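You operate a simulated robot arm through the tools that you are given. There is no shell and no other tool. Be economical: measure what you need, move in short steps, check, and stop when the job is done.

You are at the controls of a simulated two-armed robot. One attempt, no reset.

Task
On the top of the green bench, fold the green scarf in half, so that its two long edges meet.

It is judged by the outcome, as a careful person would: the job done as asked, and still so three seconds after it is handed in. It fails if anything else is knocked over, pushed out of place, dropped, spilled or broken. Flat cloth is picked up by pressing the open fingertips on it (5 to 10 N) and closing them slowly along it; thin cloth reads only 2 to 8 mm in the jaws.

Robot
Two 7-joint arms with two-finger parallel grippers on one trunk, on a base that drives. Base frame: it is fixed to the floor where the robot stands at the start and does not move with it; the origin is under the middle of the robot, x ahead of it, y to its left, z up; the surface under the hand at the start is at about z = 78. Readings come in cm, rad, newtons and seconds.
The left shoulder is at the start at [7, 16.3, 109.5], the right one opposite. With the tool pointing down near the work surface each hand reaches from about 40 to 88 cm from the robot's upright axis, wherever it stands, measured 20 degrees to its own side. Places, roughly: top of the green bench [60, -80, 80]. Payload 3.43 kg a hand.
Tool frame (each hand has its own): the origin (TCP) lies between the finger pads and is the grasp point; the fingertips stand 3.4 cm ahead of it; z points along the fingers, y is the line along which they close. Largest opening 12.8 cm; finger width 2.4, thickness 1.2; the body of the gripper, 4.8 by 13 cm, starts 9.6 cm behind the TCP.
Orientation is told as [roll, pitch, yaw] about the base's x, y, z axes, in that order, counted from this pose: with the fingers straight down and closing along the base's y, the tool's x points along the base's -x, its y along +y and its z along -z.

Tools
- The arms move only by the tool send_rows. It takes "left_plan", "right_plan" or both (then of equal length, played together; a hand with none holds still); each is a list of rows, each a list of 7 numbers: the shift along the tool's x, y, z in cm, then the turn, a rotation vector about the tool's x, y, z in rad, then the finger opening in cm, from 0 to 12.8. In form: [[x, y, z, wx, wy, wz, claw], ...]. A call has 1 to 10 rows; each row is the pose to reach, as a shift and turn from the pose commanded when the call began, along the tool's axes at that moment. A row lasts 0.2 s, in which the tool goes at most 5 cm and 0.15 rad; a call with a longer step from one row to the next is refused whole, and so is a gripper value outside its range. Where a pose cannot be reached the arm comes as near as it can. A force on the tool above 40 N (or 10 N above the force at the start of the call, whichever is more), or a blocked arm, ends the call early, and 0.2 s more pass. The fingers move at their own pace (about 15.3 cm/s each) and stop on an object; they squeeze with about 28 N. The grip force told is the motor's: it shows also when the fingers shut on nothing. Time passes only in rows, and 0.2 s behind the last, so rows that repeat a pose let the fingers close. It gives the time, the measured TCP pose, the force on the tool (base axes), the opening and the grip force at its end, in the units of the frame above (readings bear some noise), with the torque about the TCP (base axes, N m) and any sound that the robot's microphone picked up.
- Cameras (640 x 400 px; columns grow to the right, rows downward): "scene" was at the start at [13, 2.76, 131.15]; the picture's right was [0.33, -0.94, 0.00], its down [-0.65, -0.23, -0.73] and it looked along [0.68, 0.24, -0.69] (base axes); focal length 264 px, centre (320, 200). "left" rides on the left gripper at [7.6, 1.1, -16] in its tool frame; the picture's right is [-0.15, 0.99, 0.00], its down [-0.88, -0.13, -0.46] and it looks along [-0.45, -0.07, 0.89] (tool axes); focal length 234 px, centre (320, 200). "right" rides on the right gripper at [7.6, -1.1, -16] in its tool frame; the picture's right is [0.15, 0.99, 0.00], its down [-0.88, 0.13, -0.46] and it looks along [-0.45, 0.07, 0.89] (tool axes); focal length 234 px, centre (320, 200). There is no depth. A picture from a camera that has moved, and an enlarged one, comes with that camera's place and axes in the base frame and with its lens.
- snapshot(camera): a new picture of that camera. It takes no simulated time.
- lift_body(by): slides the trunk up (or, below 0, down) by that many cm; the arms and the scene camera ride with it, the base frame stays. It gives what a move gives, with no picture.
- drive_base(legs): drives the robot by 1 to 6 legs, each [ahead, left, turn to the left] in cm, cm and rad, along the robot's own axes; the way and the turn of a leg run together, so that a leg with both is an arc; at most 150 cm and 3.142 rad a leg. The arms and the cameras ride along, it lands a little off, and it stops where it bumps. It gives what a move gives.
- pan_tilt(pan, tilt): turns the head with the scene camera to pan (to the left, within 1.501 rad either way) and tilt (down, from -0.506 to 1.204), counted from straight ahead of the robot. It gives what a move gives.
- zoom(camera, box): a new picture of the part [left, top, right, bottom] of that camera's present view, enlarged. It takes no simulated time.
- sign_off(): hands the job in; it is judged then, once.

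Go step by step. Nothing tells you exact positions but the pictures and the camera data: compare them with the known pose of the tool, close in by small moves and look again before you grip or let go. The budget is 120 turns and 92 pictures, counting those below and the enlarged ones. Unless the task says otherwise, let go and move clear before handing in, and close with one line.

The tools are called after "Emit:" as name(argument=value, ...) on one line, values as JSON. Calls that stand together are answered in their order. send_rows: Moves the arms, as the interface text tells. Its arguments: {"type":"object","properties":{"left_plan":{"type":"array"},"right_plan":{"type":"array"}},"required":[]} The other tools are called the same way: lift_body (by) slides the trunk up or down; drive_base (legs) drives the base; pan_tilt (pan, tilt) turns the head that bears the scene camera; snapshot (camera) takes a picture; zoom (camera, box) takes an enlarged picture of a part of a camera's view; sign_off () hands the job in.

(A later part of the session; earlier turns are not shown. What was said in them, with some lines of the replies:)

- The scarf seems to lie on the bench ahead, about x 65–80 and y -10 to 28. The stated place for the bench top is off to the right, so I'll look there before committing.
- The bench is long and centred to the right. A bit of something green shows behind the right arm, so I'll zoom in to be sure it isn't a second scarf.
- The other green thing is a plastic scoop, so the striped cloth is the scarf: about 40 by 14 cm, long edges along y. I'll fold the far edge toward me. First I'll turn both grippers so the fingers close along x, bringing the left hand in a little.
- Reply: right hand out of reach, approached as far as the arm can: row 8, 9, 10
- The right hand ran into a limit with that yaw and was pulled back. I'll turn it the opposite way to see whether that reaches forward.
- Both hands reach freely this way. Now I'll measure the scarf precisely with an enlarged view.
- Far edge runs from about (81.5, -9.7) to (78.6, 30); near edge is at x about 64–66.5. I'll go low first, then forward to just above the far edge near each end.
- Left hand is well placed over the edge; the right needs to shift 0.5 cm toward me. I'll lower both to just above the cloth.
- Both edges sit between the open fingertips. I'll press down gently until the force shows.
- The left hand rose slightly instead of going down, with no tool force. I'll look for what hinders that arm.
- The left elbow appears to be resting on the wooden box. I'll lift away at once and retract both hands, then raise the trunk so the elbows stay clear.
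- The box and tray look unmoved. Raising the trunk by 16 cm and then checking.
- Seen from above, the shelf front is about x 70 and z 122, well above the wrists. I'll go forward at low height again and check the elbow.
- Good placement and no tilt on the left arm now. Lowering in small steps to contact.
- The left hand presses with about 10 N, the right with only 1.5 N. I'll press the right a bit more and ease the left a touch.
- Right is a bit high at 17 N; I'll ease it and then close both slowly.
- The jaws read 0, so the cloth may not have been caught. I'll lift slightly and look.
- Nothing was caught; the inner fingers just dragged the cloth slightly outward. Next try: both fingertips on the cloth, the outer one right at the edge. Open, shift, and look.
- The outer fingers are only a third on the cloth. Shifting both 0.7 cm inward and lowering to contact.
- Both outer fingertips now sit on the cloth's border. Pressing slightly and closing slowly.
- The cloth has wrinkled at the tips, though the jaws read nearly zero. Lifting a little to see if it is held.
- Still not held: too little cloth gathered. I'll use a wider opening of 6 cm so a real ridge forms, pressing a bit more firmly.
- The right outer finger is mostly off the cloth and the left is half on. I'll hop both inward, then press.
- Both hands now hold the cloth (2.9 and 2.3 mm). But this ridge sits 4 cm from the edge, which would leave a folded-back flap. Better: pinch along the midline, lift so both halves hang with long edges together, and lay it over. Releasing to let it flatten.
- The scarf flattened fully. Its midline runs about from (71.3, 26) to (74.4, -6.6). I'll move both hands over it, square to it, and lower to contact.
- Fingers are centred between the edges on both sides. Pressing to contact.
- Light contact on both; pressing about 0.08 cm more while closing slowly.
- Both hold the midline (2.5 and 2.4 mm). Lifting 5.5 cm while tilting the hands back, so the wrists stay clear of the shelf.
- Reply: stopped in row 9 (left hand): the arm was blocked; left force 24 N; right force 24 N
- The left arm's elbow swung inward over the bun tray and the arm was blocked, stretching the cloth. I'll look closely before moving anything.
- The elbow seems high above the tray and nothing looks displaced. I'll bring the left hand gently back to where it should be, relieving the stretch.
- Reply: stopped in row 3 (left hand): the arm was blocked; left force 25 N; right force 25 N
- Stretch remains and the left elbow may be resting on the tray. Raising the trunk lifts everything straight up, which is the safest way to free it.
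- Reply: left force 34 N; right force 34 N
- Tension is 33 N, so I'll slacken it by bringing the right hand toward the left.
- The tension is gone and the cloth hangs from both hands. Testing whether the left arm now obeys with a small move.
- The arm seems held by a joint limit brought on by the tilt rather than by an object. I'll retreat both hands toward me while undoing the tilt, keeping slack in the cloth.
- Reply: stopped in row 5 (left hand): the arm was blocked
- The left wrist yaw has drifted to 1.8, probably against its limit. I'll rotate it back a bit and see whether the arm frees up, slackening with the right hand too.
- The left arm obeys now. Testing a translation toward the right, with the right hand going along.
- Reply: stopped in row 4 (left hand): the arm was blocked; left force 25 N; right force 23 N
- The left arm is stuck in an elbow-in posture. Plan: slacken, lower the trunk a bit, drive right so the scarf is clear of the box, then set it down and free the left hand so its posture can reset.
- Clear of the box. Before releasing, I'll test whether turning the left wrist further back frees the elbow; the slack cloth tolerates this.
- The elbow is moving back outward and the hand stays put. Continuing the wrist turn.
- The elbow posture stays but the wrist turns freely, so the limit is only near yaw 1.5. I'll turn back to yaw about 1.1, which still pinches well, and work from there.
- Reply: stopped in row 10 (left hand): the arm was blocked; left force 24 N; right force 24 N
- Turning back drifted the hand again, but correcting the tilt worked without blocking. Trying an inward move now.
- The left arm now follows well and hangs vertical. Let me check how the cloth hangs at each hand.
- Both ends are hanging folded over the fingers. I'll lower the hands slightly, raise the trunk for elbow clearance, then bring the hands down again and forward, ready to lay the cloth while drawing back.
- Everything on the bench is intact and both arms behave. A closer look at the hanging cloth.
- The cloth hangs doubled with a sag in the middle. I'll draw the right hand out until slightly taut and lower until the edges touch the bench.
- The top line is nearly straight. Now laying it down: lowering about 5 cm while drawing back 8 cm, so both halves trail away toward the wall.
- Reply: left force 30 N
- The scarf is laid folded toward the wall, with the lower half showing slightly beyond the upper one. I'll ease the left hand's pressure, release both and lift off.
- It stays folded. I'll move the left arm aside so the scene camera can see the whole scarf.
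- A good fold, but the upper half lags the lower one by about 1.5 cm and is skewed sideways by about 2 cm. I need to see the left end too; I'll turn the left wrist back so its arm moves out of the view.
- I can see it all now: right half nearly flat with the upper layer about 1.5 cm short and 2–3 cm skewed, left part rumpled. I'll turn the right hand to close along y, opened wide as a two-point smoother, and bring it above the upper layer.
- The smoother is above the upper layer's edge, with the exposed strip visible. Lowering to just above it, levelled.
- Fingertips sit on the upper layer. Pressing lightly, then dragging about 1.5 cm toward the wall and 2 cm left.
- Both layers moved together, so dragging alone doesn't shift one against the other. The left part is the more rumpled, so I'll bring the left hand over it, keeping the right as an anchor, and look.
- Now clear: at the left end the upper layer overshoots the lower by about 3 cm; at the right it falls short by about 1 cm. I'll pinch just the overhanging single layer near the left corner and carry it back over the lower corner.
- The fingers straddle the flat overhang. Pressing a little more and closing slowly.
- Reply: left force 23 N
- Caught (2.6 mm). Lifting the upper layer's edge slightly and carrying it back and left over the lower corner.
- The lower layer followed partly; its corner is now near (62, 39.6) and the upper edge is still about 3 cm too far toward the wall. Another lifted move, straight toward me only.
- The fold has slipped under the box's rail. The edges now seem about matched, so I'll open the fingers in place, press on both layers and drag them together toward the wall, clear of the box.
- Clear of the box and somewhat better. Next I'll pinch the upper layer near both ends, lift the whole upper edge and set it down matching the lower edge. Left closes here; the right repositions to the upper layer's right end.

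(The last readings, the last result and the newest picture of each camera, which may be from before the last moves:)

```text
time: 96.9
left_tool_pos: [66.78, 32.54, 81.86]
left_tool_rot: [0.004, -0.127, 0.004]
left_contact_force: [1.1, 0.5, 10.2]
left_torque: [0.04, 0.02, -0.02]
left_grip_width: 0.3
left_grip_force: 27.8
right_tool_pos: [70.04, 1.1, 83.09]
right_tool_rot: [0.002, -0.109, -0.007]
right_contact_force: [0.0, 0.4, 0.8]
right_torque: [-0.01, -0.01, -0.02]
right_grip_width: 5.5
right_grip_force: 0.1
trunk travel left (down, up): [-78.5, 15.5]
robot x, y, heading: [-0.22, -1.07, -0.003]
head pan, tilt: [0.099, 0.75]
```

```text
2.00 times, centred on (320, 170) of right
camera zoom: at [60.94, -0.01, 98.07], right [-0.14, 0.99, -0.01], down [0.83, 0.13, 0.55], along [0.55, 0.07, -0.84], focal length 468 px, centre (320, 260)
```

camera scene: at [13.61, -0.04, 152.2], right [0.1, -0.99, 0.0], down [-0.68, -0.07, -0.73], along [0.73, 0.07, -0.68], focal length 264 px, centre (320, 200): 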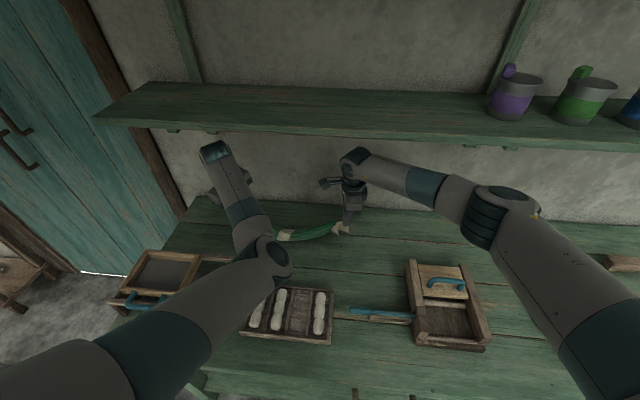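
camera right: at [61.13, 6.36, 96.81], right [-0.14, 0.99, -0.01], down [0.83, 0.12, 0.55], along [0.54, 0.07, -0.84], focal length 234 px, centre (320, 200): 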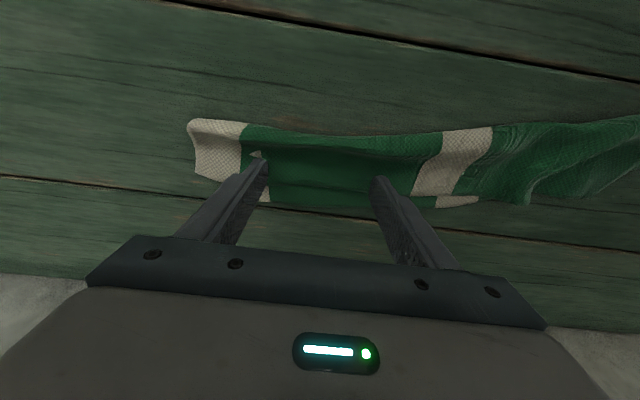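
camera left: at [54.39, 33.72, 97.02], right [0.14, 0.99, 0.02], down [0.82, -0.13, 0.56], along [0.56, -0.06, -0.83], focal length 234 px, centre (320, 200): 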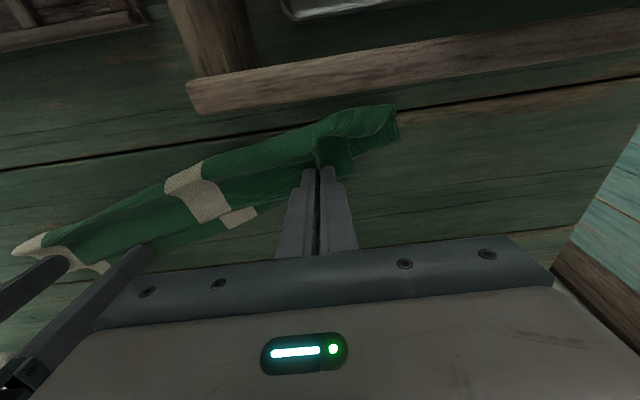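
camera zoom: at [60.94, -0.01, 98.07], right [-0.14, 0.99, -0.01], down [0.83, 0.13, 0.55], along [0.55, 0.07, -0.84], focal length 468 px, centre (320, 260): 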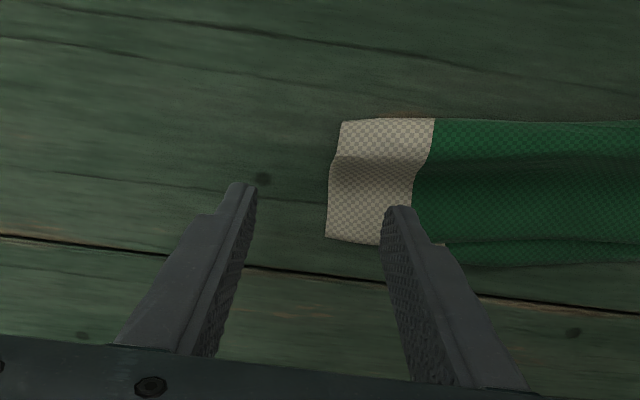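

Left has its pinch (3.0 mm). The scarf's right end is at y about 1.8, so the right hand must move 5 cm left before pinching.

Emit:
send_rows(right_plan=[[0, 1, -1, 0, 0, 0, 5.5], [-0.5, 3, -1, 0, 0, 0, 5.5], [-0.5, 5, -1, 0, 0, 0, 5.5], [-0.5, 5, 0.3, 0, 0, 0, 5.5], [-0.5, 5, 1.0, 0, 0, 0, 5.5], [-0.5, 5, 1.3, 0, 0, 0, 5.5], [-0.5, 5, 1.3, 0, 0, 0, 5.5]])

Emit:
zoom(camera="right", box=[160, 70, 480, 270])

```text
time: 98.5
left_tool_pos: [66.8, 32.57, 81.85]
left_tool_rot: [0.003, -0.127, 0.005]
left_contact_force: [1.4, -0.6, 9.1]
left_torque: [0.08, 0.04, 0.0]
left_grip_width: 0.27
left_grip_force: 27.7
right_tool_pos: [70.83, 6.25, 81.65]
right_tool_rot: [0.002, -0.11, -0.005]
right_contact_force: [-0.8, 0.4, 2.6]
right_torque: [-0.05, 0.06, -0.03]
right_grip_width: 5.51
right_grip_force: 0.0
trunk travel left (down, up): [-78.5, 15.5]
robot x, y, heading: [0.09, -0.95, -0.001]
head pan, tilt: [0.099, 0.75]
```

```text
2.00 times, centred on (320, 170) of right
camera zoom: at [61.6, 5.02, 96.84], right [-0.14, 0.99, -0.01], down [0.83, 0.12, 0.55], along [0.55, 0.07, -0.84], focal length 468 px, centre (320, 260)
```

zoom: 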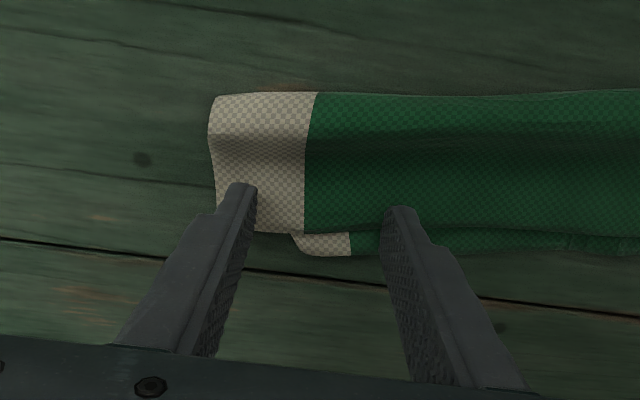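

Good position, just slightly far out. I'll hop back 0.7 cm, press and close on the upper layer.

Emit:
send_rows(right_plan=[[0.3, 0, -0.5, 0, 0, 0, 5.5], [0.7, 0, -0.5, 0, 0, 0, 5.5], [0.7, 0, 0.0, 0, 0, 0, 5.5], [0.7, 0, 0.08, 0, 0, 0, 5.5], [0.7, 0, 0.08, 0, 0, 0, 4.6], [0.7, 0, 0.08, 0, 0, 0, 3.7], [0.7, 0, 0.08, 0, 0, 0, 2.8], [0.7, 0, 0.08, 0, 0, 0, 1.9], [0.7, 0, 0.08, 0, 0, 0, 1.0], [0.7, 0, 0.08, 0, 0, 0, 0]])

Emit:
send_rows(right_plan=[[0, 0, 0, 0, 0, 0, 0], [0, 0, -0.5, 0, 0, 0, 0], [0, 0, -1.5, 0, 0, 0, 0], [0, 0, -2.5, 0, 0, 0, 0], [0, 0, -3.5, 0, 0, 0, 0], [0, 0, -3.5, 0, 0, 0, 0]], left_plan=[[0, 0, 0, 0, 0, 0, 0], [0, 0, -0.5, 0, 0, 0, 0], [0, 0, -1.5, 0, 0, 0, 0], [0, 0, -2.5, 0, 0, 0, 0], [0, 0, -3.5, 0, 0, 0, 0], [0, 0, -3.5, 0, 0, 0, 0]])

Emit:
snapshot(camera="left")

```text
time: 100.7
left_tool_pos: [66.7, 32.45, 81.82]
left_tool_rot: [-0.003, -0.126, 0.003]
left_contact_force: [1.3, -16.6, 5.2]
left_torque: [-0.55, 0.02, -0.04]
left_grip_width: 0.29
left_grip_force: 27.5
right_tool_pos: [69.95, 6.32, 81.71]
right_tool_rot: [0.004, -0.11, -0.003]
right_contact_force: [-1.2, 18.0, 14.9]
right_torque: [0.56, 0.08, -0.09]
right_grip_width: 0.71
right_grip_force: 27.9
trunk travel left (down, up): [-78.5, 15.5]
robot x, y, heading: [-0.06, -0.81, 0.004]
head pan, tilt: [0.099, 0.75]
```

```text
time: 102.1
left_tool_pos: [66.5, 32.54, 85.24]
left_tool_rot: [-0.002, -0.126, 0.002]
left_contact_force: [2.1, -25.5, -0.8]
left_torque: [-0.95, -0.1, -0.03]
left_grip_width: 0.32
left_grip_force: 28.2
right_tool_pos: [69.73, 6.32, 85.06]
right_tool_rot: [0.004, -0.107, -0.003]
right_contact_force: [-3.2, 26.1, -0.2]
right_torque: [0.96, 0.07, -0.18]
right_grip_width: 0.28
right_grip_force: 28.3
trunk travel left (down, up): [-78.5, 15.5]
robot x, y, heading: [0.06, -1.14, -0.001]
head pan, tilt: [0.099, 0.75]
```

```text
5 pictures are left
camera left: at [56.96, 33.67, 100.13], right [0.14, 0.99, 0.02], down [0.82, -0.13, 0.56], along [0.56, -0.07, -0.83], focal length 234 px, centre (320, 200)
```

left: 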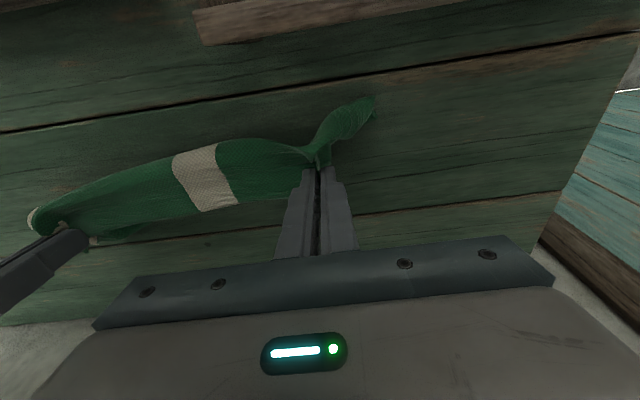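

Both hold the upper edge, with some stretch between them. I'll slacken by bringing the right hand left, shift the whole upper edge left, the left end toward me and the right end slightly away, then set it down.

Emit:
send_rows(right_plan=[[0, 1.2, -0.3, 0, 0, 0, 0], [0, 2.4, -0.8, 0, 0, 0, 0], [-0.4, 3, -1, 0, 0, 0, 0], [-0.8, 3.5, -1, 0, 0, 0, 0], [-1.2, 4, -1, 0, 0, 0, 0], [-1.2, 4, 0.5, 0, 0, 0, 0], [-1.2, 4, 1.8, 0, 0, 0, 0], [-1.2, 4, 2.8, 0, 0, 0, 0], [-1.2, 4, 3.1, 0, 0, 0, 0]], left_plan=[[0, 0, 0, 0, 0, 0, 0], [0, 0, -0.5, 0, 0, 0, 0], [0.7, 0.5, -1, 0, 0, 0, 0], [1.4, 1, -1, 0, 0, 0, 0], [2.2, 1.5, -1, 0, 0, 0, 0], [2.2, 1.5, 0.5, 0, 0, 0, 0], [2.2, 1.5, 1.8, 0, 0, 0, 0], [2.2, 1.5, 2.7, 0, 0, 0, 0], [2.2, 1.5, 2.9, 0, 0, 0, 0]])

Emit:
snapshot(camera="left")

```text
time: 104.1
left_tool_pos: [64.65, 34.11, 82.04]
left_tool_rot: [0.002, -0.126, 0.005]
left_contact_force: [0.6, 0.3, 1.4]
left_torque: [0.02, 0.0, 0.05]
left_grip_width: 0.28
left_grip_force: 27.7
right_tool_pos: [71.19, 10.23, 82.05]
right_tool_rot: [0.003, -0.108, -0.004]
right_contact_force: [0.5, 1.0, 0.6]
right_torque: [0.0, 0.0, 0.02]
right_grip_width: 0.31
right_grip_force: 28.6
trunk travel left (down, up): [-78.5, 15.5]
robot x, y, heading: [0.28, -0.89, 0.004]
head pan, tilt: [0.099, 0.75]
```

```text
4 pictures are left
camera left: at [55.06, 35.22, 96.9], right [0.14, 0.99, 0.02], down [0.82, -0.13, 0.56], along [0.56, -0.06, -0.83], focal length 234 px, centre (320, 200)
```

left: 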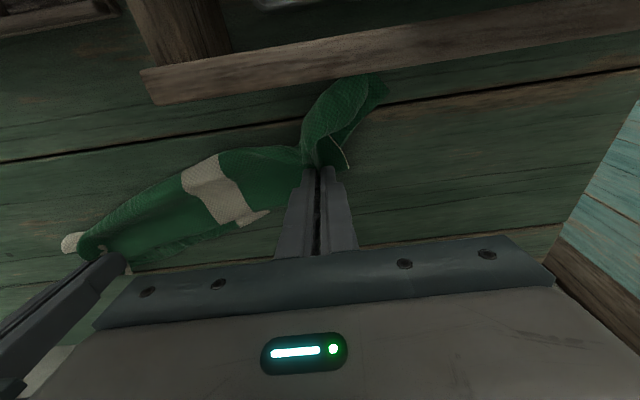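

The middle and right now nearly match; only at the left end is the lower layer tucked too far toward me. I'll release there, then press on the exposed lower-layer end and draw it toward the wall.

Emit:
send_rows(left_plan=[[0, 0, 0, 0, 0, 0, 1.5], [0, 0, 0, 0, 0, 0, 3], [0, 0, 0, 0, 0, 0, 4], [-0.3, 0, -2, 0, 0, 0, 4], [0, 1, -4, 0, 0, 0, 2], [1.5, 3, -4, 0, 0, 0, 0], [3, 4.5, -4, 0, 0, 0, 0], [4, 5.1, -3, 0, 0, 0, 0], [4.2, 5.1, -1.3, 0, 0, 0, 0], [4.2, 5.1, -1.3, 0, 0, 0, 0]])

Emit:
snapshot(camera="left")

```text
time: 106.3
left_tool_pos: [60.35, 39.28, 82.78]
left_tool_rot: [0.002, -0.127, 0.005]
left_contact_force: [-0.1, 0.4, -0.4]
left_torque: [0.01, 0.0, 0.03]
left_grip_width: 0.0
left_grip_force: 28.3
right_tool_pos: [71.16, 10.17, 82.05]
right_tool_rot: [0.001, -0.108, -0.004]
right_contact_force: [-0.2, 0.3, 0.4]
right_torque: [-0.02, 0.02, -0.05]
right_grip_width: 0.31
right_grip_force: 27.6
trunk travel left (down, up): [-78.5, 15.5]
robot x, y, heading: [0.07, -0.78, -0.0]
head pan, tilt: [0.099, 0.75]
```

```text
3 pictures are left
camera left: at [50.72, 40.31, 97.68], right [0.14, 0.99, 0.02], down [0.82, -0.13, 0.56], along [0.56, -0.06, -0.83], focal length 234 px, centre (320, 200)
```

left: 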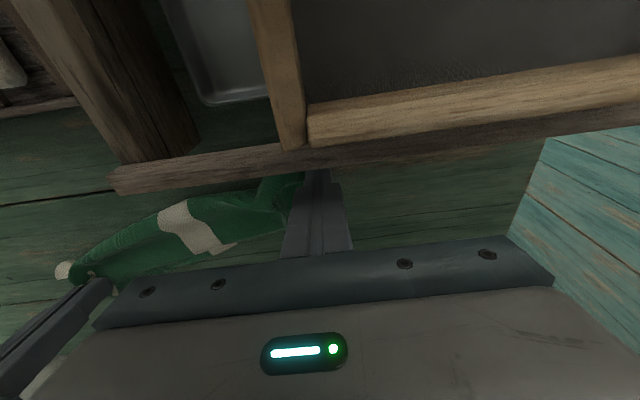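

The cloth relaxed and its end has drawn back next to the finger. I'll release the right hand too, back both off and use one picture to judge the overall state.

Emit:
send_rows(left_plan=[[-1, 0, -1, 0, 0, 0, 0], [-3, -1, -3, 0, 0, 0, 0], [-5, -3, -6, 0, 0, 0, 0], [-6, -6, -8, 0, 0, 0, 2], [-6, -9, -9, 0, 0, 0, 2], [-6, -12, -9, 0, 0, 0, 2], [-6, -14, -9, 0, 0, 0, 2], [-6, -14, -9, 0, 0, 0, 2]], right_plan=[[0, 0, 0, 0, 0, 0, 1.5], [0, 0, 0, 0, 0, 0, 3], [0, 0, 0, 0, 0, 0, 4], [0, 0, -2, 0, 0, 0, 4], [0, -3, -4, 0, 0, 0, 4], [0, -7, -6, 0, 0, 0, 4], [0, -11, -6, 0, 0, 0, 4], [0, -15, -6, 0, 0, 0, 4]])

Emit:
zoom(camera="left", box=[60, 40, 460, 290])

```text
time: 108.1
left_tool_pos: [65.11, 25.05, 92.57]
left_tool_rot: [0.003, -0.125, 0.005]
left_contact_force: [0.1, -0.3, 0.3]
left_torque: [0.03, 0.0, 0.02]
left_grip_width: 2.0
left_grip_force: 0.1
right_tool_pos: [70.42, -5.03, 88.02]
right_tool_rot: [0.003, -0.109, -0.005]
right_contact_force: [0.8, -1.1, -0.6]
right_torque: [0.02, 0.03, 0.02]
right_grip_width: 4.01
right_grip_force: 0.0
trunk travel left (down, up): [-78.5, 15.5]
robot x, y, heading: [0.12, -1.24, -0.002]
head pan, tilt: [0.099, 0.75]
```

```text
1.60 times, centred on (260, 165) of left
camera zoom: at [55.64, 26.14, 107.43], right [0.14, 0.99, 0.02], down [0.82, -0.13, 0.56], along [0.56, -0.06, -0.83], focal length 375 px, centre (416, 256)
```

zoom: 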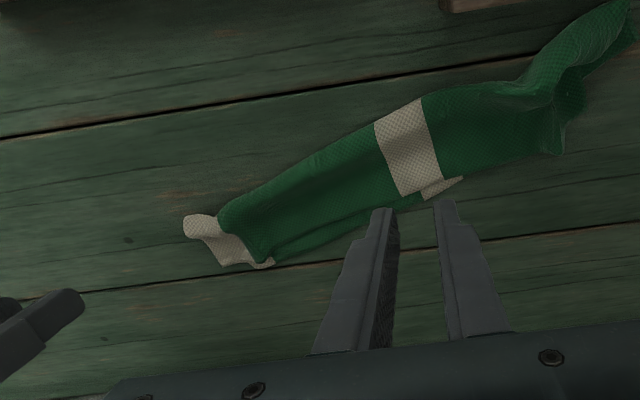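

The long edges now nearly meet along most of the scarf; only the left end curves toward me with the lower layer showing. I'll press on that exposed end and draw it toward the wall and slightly right.

Emit:
send_rows(left_plan=[[0, 4, 0, 0, 0, 0, 0], [0, 8, 0, 0, 0, 0, 0], [1, 12, 1, 0, 0, 0, 0], [2.5, 14.5, 3, 0, 0, 0, 0], [3.5, 14.5, 5.5, 0, 0, 0, 0], [4.4, 14.5, 8, 0, 0, 0, 0], [4.9, 14.5, 9.6, 0, 0, 0, 0], [5.0, 14.5, 10.2, 0, 0, 0, 0], [5.0, 14.5, 10.35, 0, 0, 0, 0], [5.0, 14.5, 10.35, 0, 0, 0, 0]])

```text
time: 110.3
left_tool_pos: [61.46, 39.72, 81.59]
left_tool_rot: [0.0, -0.127, 0.006]
left_contact_force: [-0.6, -0.1, 5.6]
left_torque: [0.04, 0.06, 0.0]
left_grip_width: 0.02
left_grip_force: 28.0
right_tool_pos: [70.52, -4.9, 87.87]
right_tool_rot: [0.002, -0.108, -0.006]
right_contact_force: [0.2, -0.5, 0.4]
right_torque: [0.03, 0.02, -0.01]
right_grip_width: 4.0
right_grip_force: 0.1
trunk travel left (down, up): [-78.5, 15.5]
robot x, y, heading: [-0.25, -1.29, 0.003]
head pan, tilt: [0.099, 0.75]
```

Contact at 5.6 N. Dragging about 5 cm toward the wall and 1.5 cm right, then backing off to look.

Emit:
send_rows(left_plan=[[-0.7, -0.2, 0.1, 0, 0, 0, 0], [-1.4, -0.4, 0.19, 0, 0, 0, 0], [-2.1, -0.6, 0.28, 0, 0, 0, 0], [-2.8, -0.8, 0.37, 0, 0, 0, 0], [-3.5, -1.0, 0.45, 0, 0, 0, 0], [-4.2, -1.2, 0.54, 0, 0, 0, 0], [-5.0, -1.5, 0.64, 0, 0, 0, 0], [-5.0, -1.5, -1.0, 0, 0, 0, 0], [-5.0, -1.5, -4, 0, 0, 0, 0]])

Emit:
send_rows(left_plan=[[0, -3, -4, 0, 0, 0, 0], [0, -6, -6, 0, 0, 0, 0], [0.5, -8, -6, 0, 0, 0, 0], [1, -8, -6, 0, 0, 0, 0]])

Emit:
zoom(camera="left", box=[40, 20, 460, 282])

```text
time: 112.3
left_tool_pos: [65.95, 38.13, 86.32]
left_tool_rot: [0.002, -0.126, 0.005]
left_contact_force: [-0.2, -0.5, 0.0]
left_torque: [0.03, -0.01, 0.0]
left_grip_width: 0.02
left_grip_force: 27.8
right_tool_pos: [70.36, -4.81, 87.95]
right_tool_rot: [0.002, -0.107, -0.005]
right_contact_force: [-0.6, 0.0, 0.1]
right_torque: [-0.03, 0.02, 0.04]
right_grip_width: 4.0
right_grip_force: 0.0
trunk travel left (down, up): [-78.5, 15.5]
robot x, y, heading: [0.33, -1.02, -0.0]
head pan, tilt: [0.099, 0.75]
```

```text
time: 113.3
left_tool_pos: [64.18, 30.17, 91.99]
left_tool_rot: [0.0, -0.127, 0.005]
left_contact_force: [0.4, 0.0, -0.1]
left_torque: [0.02, 0.01, -0.02]
left_grip_width: 0.02
left_grip_force: 27.7
right_tool_pos: [70.43, -4.86, 87.97]
right_tool_rot: [0.002, -0.109, -0.005]
right_contact_force: [-0.3, -0.7, -0.7]
right_torque: [0.01, -0.02, 0.03]
right_grip_width: 4.0
right_grip_force: 0.0
trunk travel left (down, up): [-78.5, 15.5]
robot x, y, heading: [0.04, -0.98, -0.003]
head pan, tilt: [0.099, 0.75]
```

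```text
1.52 times, centred on (250, 151) of left
camera zoom: at [54.62, 31.25, 106.98], right [0.14, 0.99, 0.02], down [0.82, -0.13, 0.56], along [0.56, -0.06, -0.83], focal length 357 px, centre (427, 275)
```

zoom: 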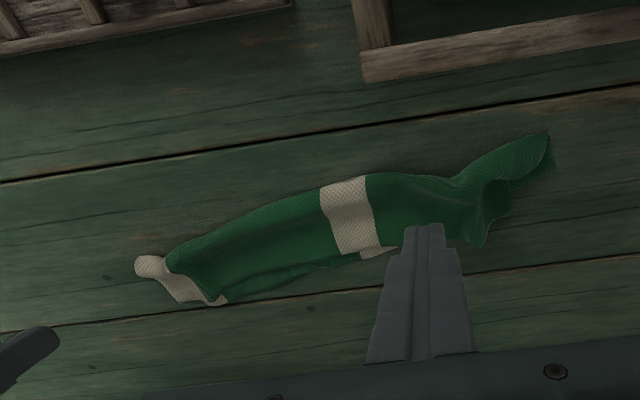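

The right three quarters look good; at the left end the fold line is still off-centre, with the upper layer overhanging. I'll anchor both layers at mid-length with the right hand, so the lower layer can't follow, and re-lay the upper left end once more.

Emit:
send_rows(right_plan=[[0, 3.6, 0, 0, 0, 0, 6], [0, 7.2, 0, 0, 0, 0, 8], [0, 10.8, 0, 0, 0, 0, 8], [0, 14.4, 0, 0, 0, 0, 8], [0.5, 18, 0, 0, 0, 0, 8], [1, 21, 1, 0, 0, 0, 8], [1.4, 21, 3.5, 0, 0, 0, 8], [1.47, 21, 5.5, 0, 0, 0, 8], [1.47, 21, 6.1, 0, 0, 0, 8], [1.47, 21, 6.2, 0, 0, 0, 8]], left_plan=[[-1, 0.3, 0, 0, 0, 0, 2], [-2, 0.6, 0, 0, 0, 0, 4], [-3, 0.6, 0, 0, 0, 0, 5], [-4, 0.6, 0, 0, 0, 0, 5], [-4, 0.6, 2, 0, 0, 0, 5], [-4, 0.6, 4, 0, 0, 0, 5], [-4, 0.6, 6, 0, 0, 0, 5], [-3.9, 0.6, 8.5, 0, 0, 0, 5], [-3.9, 0.6, 10.3, 0, 0, 0, 5], [-3.9, 0.6, 10.7, 0, 0, 0, 5]])

```text
time: 115.5
left_tool_pos: [69.46, 30.82, 81.98]
left_tool_rot: [0.001, -0.125, 0.005]
left_contact_force: [0.0, -0.3, 0.0]
left_torque: [0.01, 0.03, -0.03]
left_grip_width: 5.0
left_grip_force: 0.0
right_tool_pos: [69.53, 15.79, 81.99]
right_tool_rot: [0.005, -0.109, -0.005]
right_contact_force: [-0.4, 0.2, 0.2]
right_torque: [0.03, -0.01, 0.01]
right_grip_width: 8.01
right_grip_force: 0.1
right hand out of reach, approached as far as the arm can: row 9, 10
trunk travel left (down, up): [-78.5, 15.5]
robot x, y, heading: [0.2, -1.29, 0.001]
head pan, tilt: [0.099, 0.75]
```

The right arm is at its reach limit, so I'll back it off 1 cm and press both.

Emit:
send_rows(right_plan=[[0, -1, 0, 0, 0, 0, 8], [0, -1, 0.3, 0, 0, 0, 8], [0, -1, 0.5, 0, 0, 0, 8], [0, -1, 0.5, 0, 0, 0, 8]], left_plan=[[0, 0, 0, 0, 0, 0, 5], [0, 0, 0.25, 0, 0, 0, 5], [0, 0, 0.4, 0, 0, 0, 5], [0, 0, 0.4, 0, 0, 0, 5]])

```text
time: 116.5
left_tool_pos: [69.24, 30.78, 81.89]
left_tool_rot: [0.002, -0.13, 0.004]
left_contact_force: [3.4, 0.7, 15.4]
left_torque: [0.28, -0.03, -0.05]
left_grip_width: 5.0
left_grip_force: 0.1
right_tool_pos: [69.43, 14.89, 81.8]
right_tool_rot: [0.003, -0.112, -0.005]
right_contact_force: [1.7, 0.1, 9.9]
right_torque: [0.01, 0.04, -0.06]
right_grip_width: 7.99
right_grip_force: 0.0
trunk travel left (down, up): [-78.5, 15.5]
robot x, y, heading: [-0.11, -1.17, 0.0]
head pan, tilt: [0.099, 0.75]
```

Good anchor at 10 N. Easing the left slightly and closing it slowly.

Emit:
send_rows(left_plan=[[0, 0, -0.1, 0, 0, 0, 5], [0, 0, -0.1, 0, 0, 0, 4.4], [0, 0, -0.1, 0, 0, 0, 3.8], [0, 0, -0.1, 0, 0, 0, 3.2], [0, 0, -0.1, 0, 0, 0, 2.6], [0, 0, -0.1, 0, 0, 0, 2.0], [0, 0, -0.1, 0, 0, 0, 1.4], [0, 0, -0.1, 0, 0, 0, 0.8], [0, 0, -0.1, 0, 0, 0, 0], [0, 0, -0.1, 0, 0, 0, 0]], right_plan=[[0, 0, 0.03, 0, 0, 0, 8], [0, 0, 0.03, 0, 0, 0, 8], [0, 0, 0.03, 0, 0, 0, 8], [0, 0, 0.03, 0, 0, 0, 8], [0, 0, 0.03, 0, 0, 0, 8], [0, 0, 0.03, 0, 0, 0, 8], [0, 0, 0.03, 0, 0, 0, 8], [0, 0, 0.03, 0, 0, 0, 8], [0, 0, 0.03, 0, 0, 0, 8], [0, 0, 0.03, 0, 0, 0, 8]])

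```text
time: 118.7
left_tool_pos: [69.22, 30.66, 81.8]
left_tool_rot: [0.001, -0.128, 0.004]
left_contact_force: [0.3, -10.3, 10.3]
left_torque: [-0.3, 0.06, 0.09]
left_grip_width: 0.39
left_grip_force: 28.2
right_tool_pos: [69.27, 14.99, 81.63]
right_tool_rot: [0.004, -0.113, -0.005]
right_contact_force: [-1.6, 9.8, 20.7]
right_torque: [0.02, 0.15, -0.08]
right_grip_width: 7.95
right_grip_force: 0.1
trunk travel left (down, up): [-78.5, 15.5]
robot x, y, heading: [0.18, -0.89, -0.003]
head pan, tilt: [0.099, 0.75]
```

Caught (3.9 mm). Lifting 5 cm, moving back with a slight turn to follow the lower edge, then setting down while the right hand holds.

Emit:
send_rows(left_plan=[[0, 0, -1, 0, 0, 0, 0], [0, 0.2, -2.5, 0, 0, -0.05, 0], [0.3, 0.4, -4, 0, 0, -0.1, 0], [1, 0.7, -5, 0, 0, -0.15, 0], [2, 1.0, -5, 0, 0, -0.22, 0], [3, 1.3, -5, 0, 0, -0.3, 0], [4, 1.5, -4.5, 0, 0, -0.35, 0], [4.2, 1.5, -3, 0, 0, -0.35, 0], [4.0, 1.5, -1.6, 0, 0, -0.35, 0], [3.9, 1.5, -0.8, 0, 0, -0.35, 0]])

```text
time: 120.1
left_tool_pos: [66.16, 31.69, 86.33]
left_tool_rot: [-0.035, -0.12, 0.267]
left_contact_force: [1.4, -3.1, -1.8]
left_torque: [-0.09, -0.05, 0.02]
left_grip_width: 0.37
left_grip_force: 28.1
right_tool_pos: [69.44, 15.16, 81.64]
right_tool_rot: [0.005, -0.109, -0.002]
right_contact_force: [-4.1, 2.6, 13.5]
right_torque: [-0.21, 0.26, -0.06]
right_grip_width: 7.87
right_grip_force: 0.1
trunk travel left (down, up): [-78.5, 15.5]
robot x, y, heading: [-0.15, -0.98, 0.0]
head pan, tilt: [0.099, 0.75]
stopped in row 6 (right hand): the force on the tool passed its limit at 40 N (the readings are from after the stop); the commanded pose is now the measured one
```

The anchor force tripped the limit mid-way, but the left is nearly in place. Finishing the move and lowering.

Emit:
send_rows(left_plan=[[0.4, 0.2, 0, 0, 0, 0, 0], [0.8, 0.4, 0.3, 0, 0, 0, 0], [1.1, 0.5, 1.2, 0, 0, 0, 0], [1.2, 0.6, 2.2, 0, 0, 0, 0], [1.3, 0.6, 3.2, 0, 0, 0, 0], [1.35, 0.6, 4.0, 0, 0, 0, 0], [1.35, 0.6, 4.2, 0, 0, 0, 0], [1.35, 0.6, 4.2, 0, 0, 0, 0]])

```text
time: 121.9
left_tool_pos: [65.19, 32.01, 82.01]
left_tool_rot: [-0.037, -0.122, 0.267]
left_contact_force: [0.9, -0.7, 1.5]
left_torque: [-0.04, 0.02, -0.04]
left_grip_width: 0.38
left_grip_force: 28.3
right_tool_pos: [69.38, 15.11, 81.68]
right_tool_rot: [0.006, -0.111, -0.003]
right_contact_force: [1.0, 3.2, 19.0]
right_torque: [-0.14, 0.07, 0.05]
right_grip_width: 7.79
right_grip_force: 0.0
trunk travel left (down, up): [-78.5, 15.5]
robot x, y, heading: [-0.05, -0.73, 0.003]
head pan, tilt: [0.099, 0.75]
```

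Set down. Releasing, pressing the loop by the fold flat once, then backing off for the last picture.

Emit:
send_rows(left_plan=[[0, 0, 0, 0, 0, 0, 1.5], [0, 0, 0, 0, 0, 0, 3], [0, 0, 0, 0, 0, 0, 4.5], [0, 0, -1.5, 0, 0, 0, 4.5], [0.5, 0, -3, 0, 0, 0, 5], [2.5, 0, -3, 0, 0, 0, 6], [3, 0, -1.5, 0, 0, 0, 6], [2.8, 0, -0.6, 0, 0, 0, 6], [2.8, 0, -0.3, 0, 0, 0, 6], [2.8, 0, -0.3, 0, 0, 0, 6]])

Emit:
send_rows(left_plan=[[0, 0, -2, 0, 0, 0, 6], [-1, 0, -5, 0, 0, 0, 6], [-2, 0, -8, 0, 0, 0, 3], [-3, 0, -10, 0, 0, 0, 0], [-3, 0, -10, 0, 0, 0, 0]], right_plan=[[0, 0, -2, 0, 0, 0, 8], [0, -1, -5, 0, 0, 0, 6], [0, -4, -6, 0, 0, 0, 4], [0, -8, -6, 0, 0, 0, 4], [0, -12, -6, 0, 0, 0, 4]])

Emit:
zoom(camera="left", box=[40, 20, 460, 282])

```text
time: 124.1
left_tool_pos: [62.49, 31.24, 82.02]
left_tool_rot: [-0.036, -0.125, 0.27]
left_contact_force: [-2.7, 0.3, 17.9]
left_torque: [0.52, 0.3, 0.03]
left_grip_width: 6.01
left_grip_force: 0.6
right_tool_pos: [69.31, 15.05, 81.72]
right_tool_rot: [0.006, -0.111, -0.003]
right_contact_force: [2.8, 1.5, 11.3]
right_torque: [-0.15, -0.01, 0.01]
right_grip_width: 7.84
right_grip_force: 0.1
trunk travel left (down, up): [-78.5, 15.5]
robot x, y, heading: [-0.17, -0.84, 0.001]
head pan, tilt: [0.099, 0.75]
```

```text
time: 125.3
left_tool_pos: [64.14, 31.79, 92.19]
left_tool_rot: [-0.032, -0.12, 0.269]
left_contact_force: [0.0, -0.6, -0.7]
left_torque: [0.05, 0.03, 0.01]
left_grip_width: 0.0
left_grip_force: 28.1
right_tool_pos: [68.68, 2.85, 87.46]
right_tool_rot: [0.008, -0.109, -0.005]
right_contact_force: [-0.3, -0.8, 1.2]
right_torque: [0.04, 0.01, 0.03]
right_grip_width: 3.98
right_grip_force: 0.0
trunk travel left (down, up): [-78.5, 15.5]
robot x, y, heading: [-0.04, -0.65, 0.004]
head pan, tilt: [0.099, 0.75]
```

```text
1.52 times, centred on (250, 151) of left
camera zoom: at [54.65, 30.92, 107.14], right [-0.12, 0.99, -0.01], down [0.82, 0.11, 0.56], along [0.56, 0.05, -0.83], focal length 357 px, centre (427, 275)
```

zoom: 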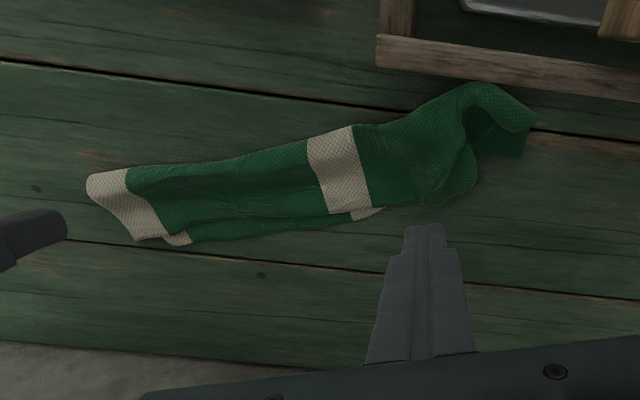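

The scarf lies folded lengthwise. Its long edges meet to about 1 cm along most of the length and roughly 2–2.5 cm at the left end. Nothing else looks moved, both hands are off it, and the pictures are used up, so I'm handing in.

Emit:
sign_off()

```text
The job is handed in.
```

I folded the scarf in half lengthwise on the green bench and handed it in, but the edges don't meet perfectly. They are within about 1 cm along most of the length, but 2–2.5 cm apart at the left end, where the corners are also a few cm out of line. Nothing else looked moved, though the left elbow apparently rested on the wooden box for a moment.
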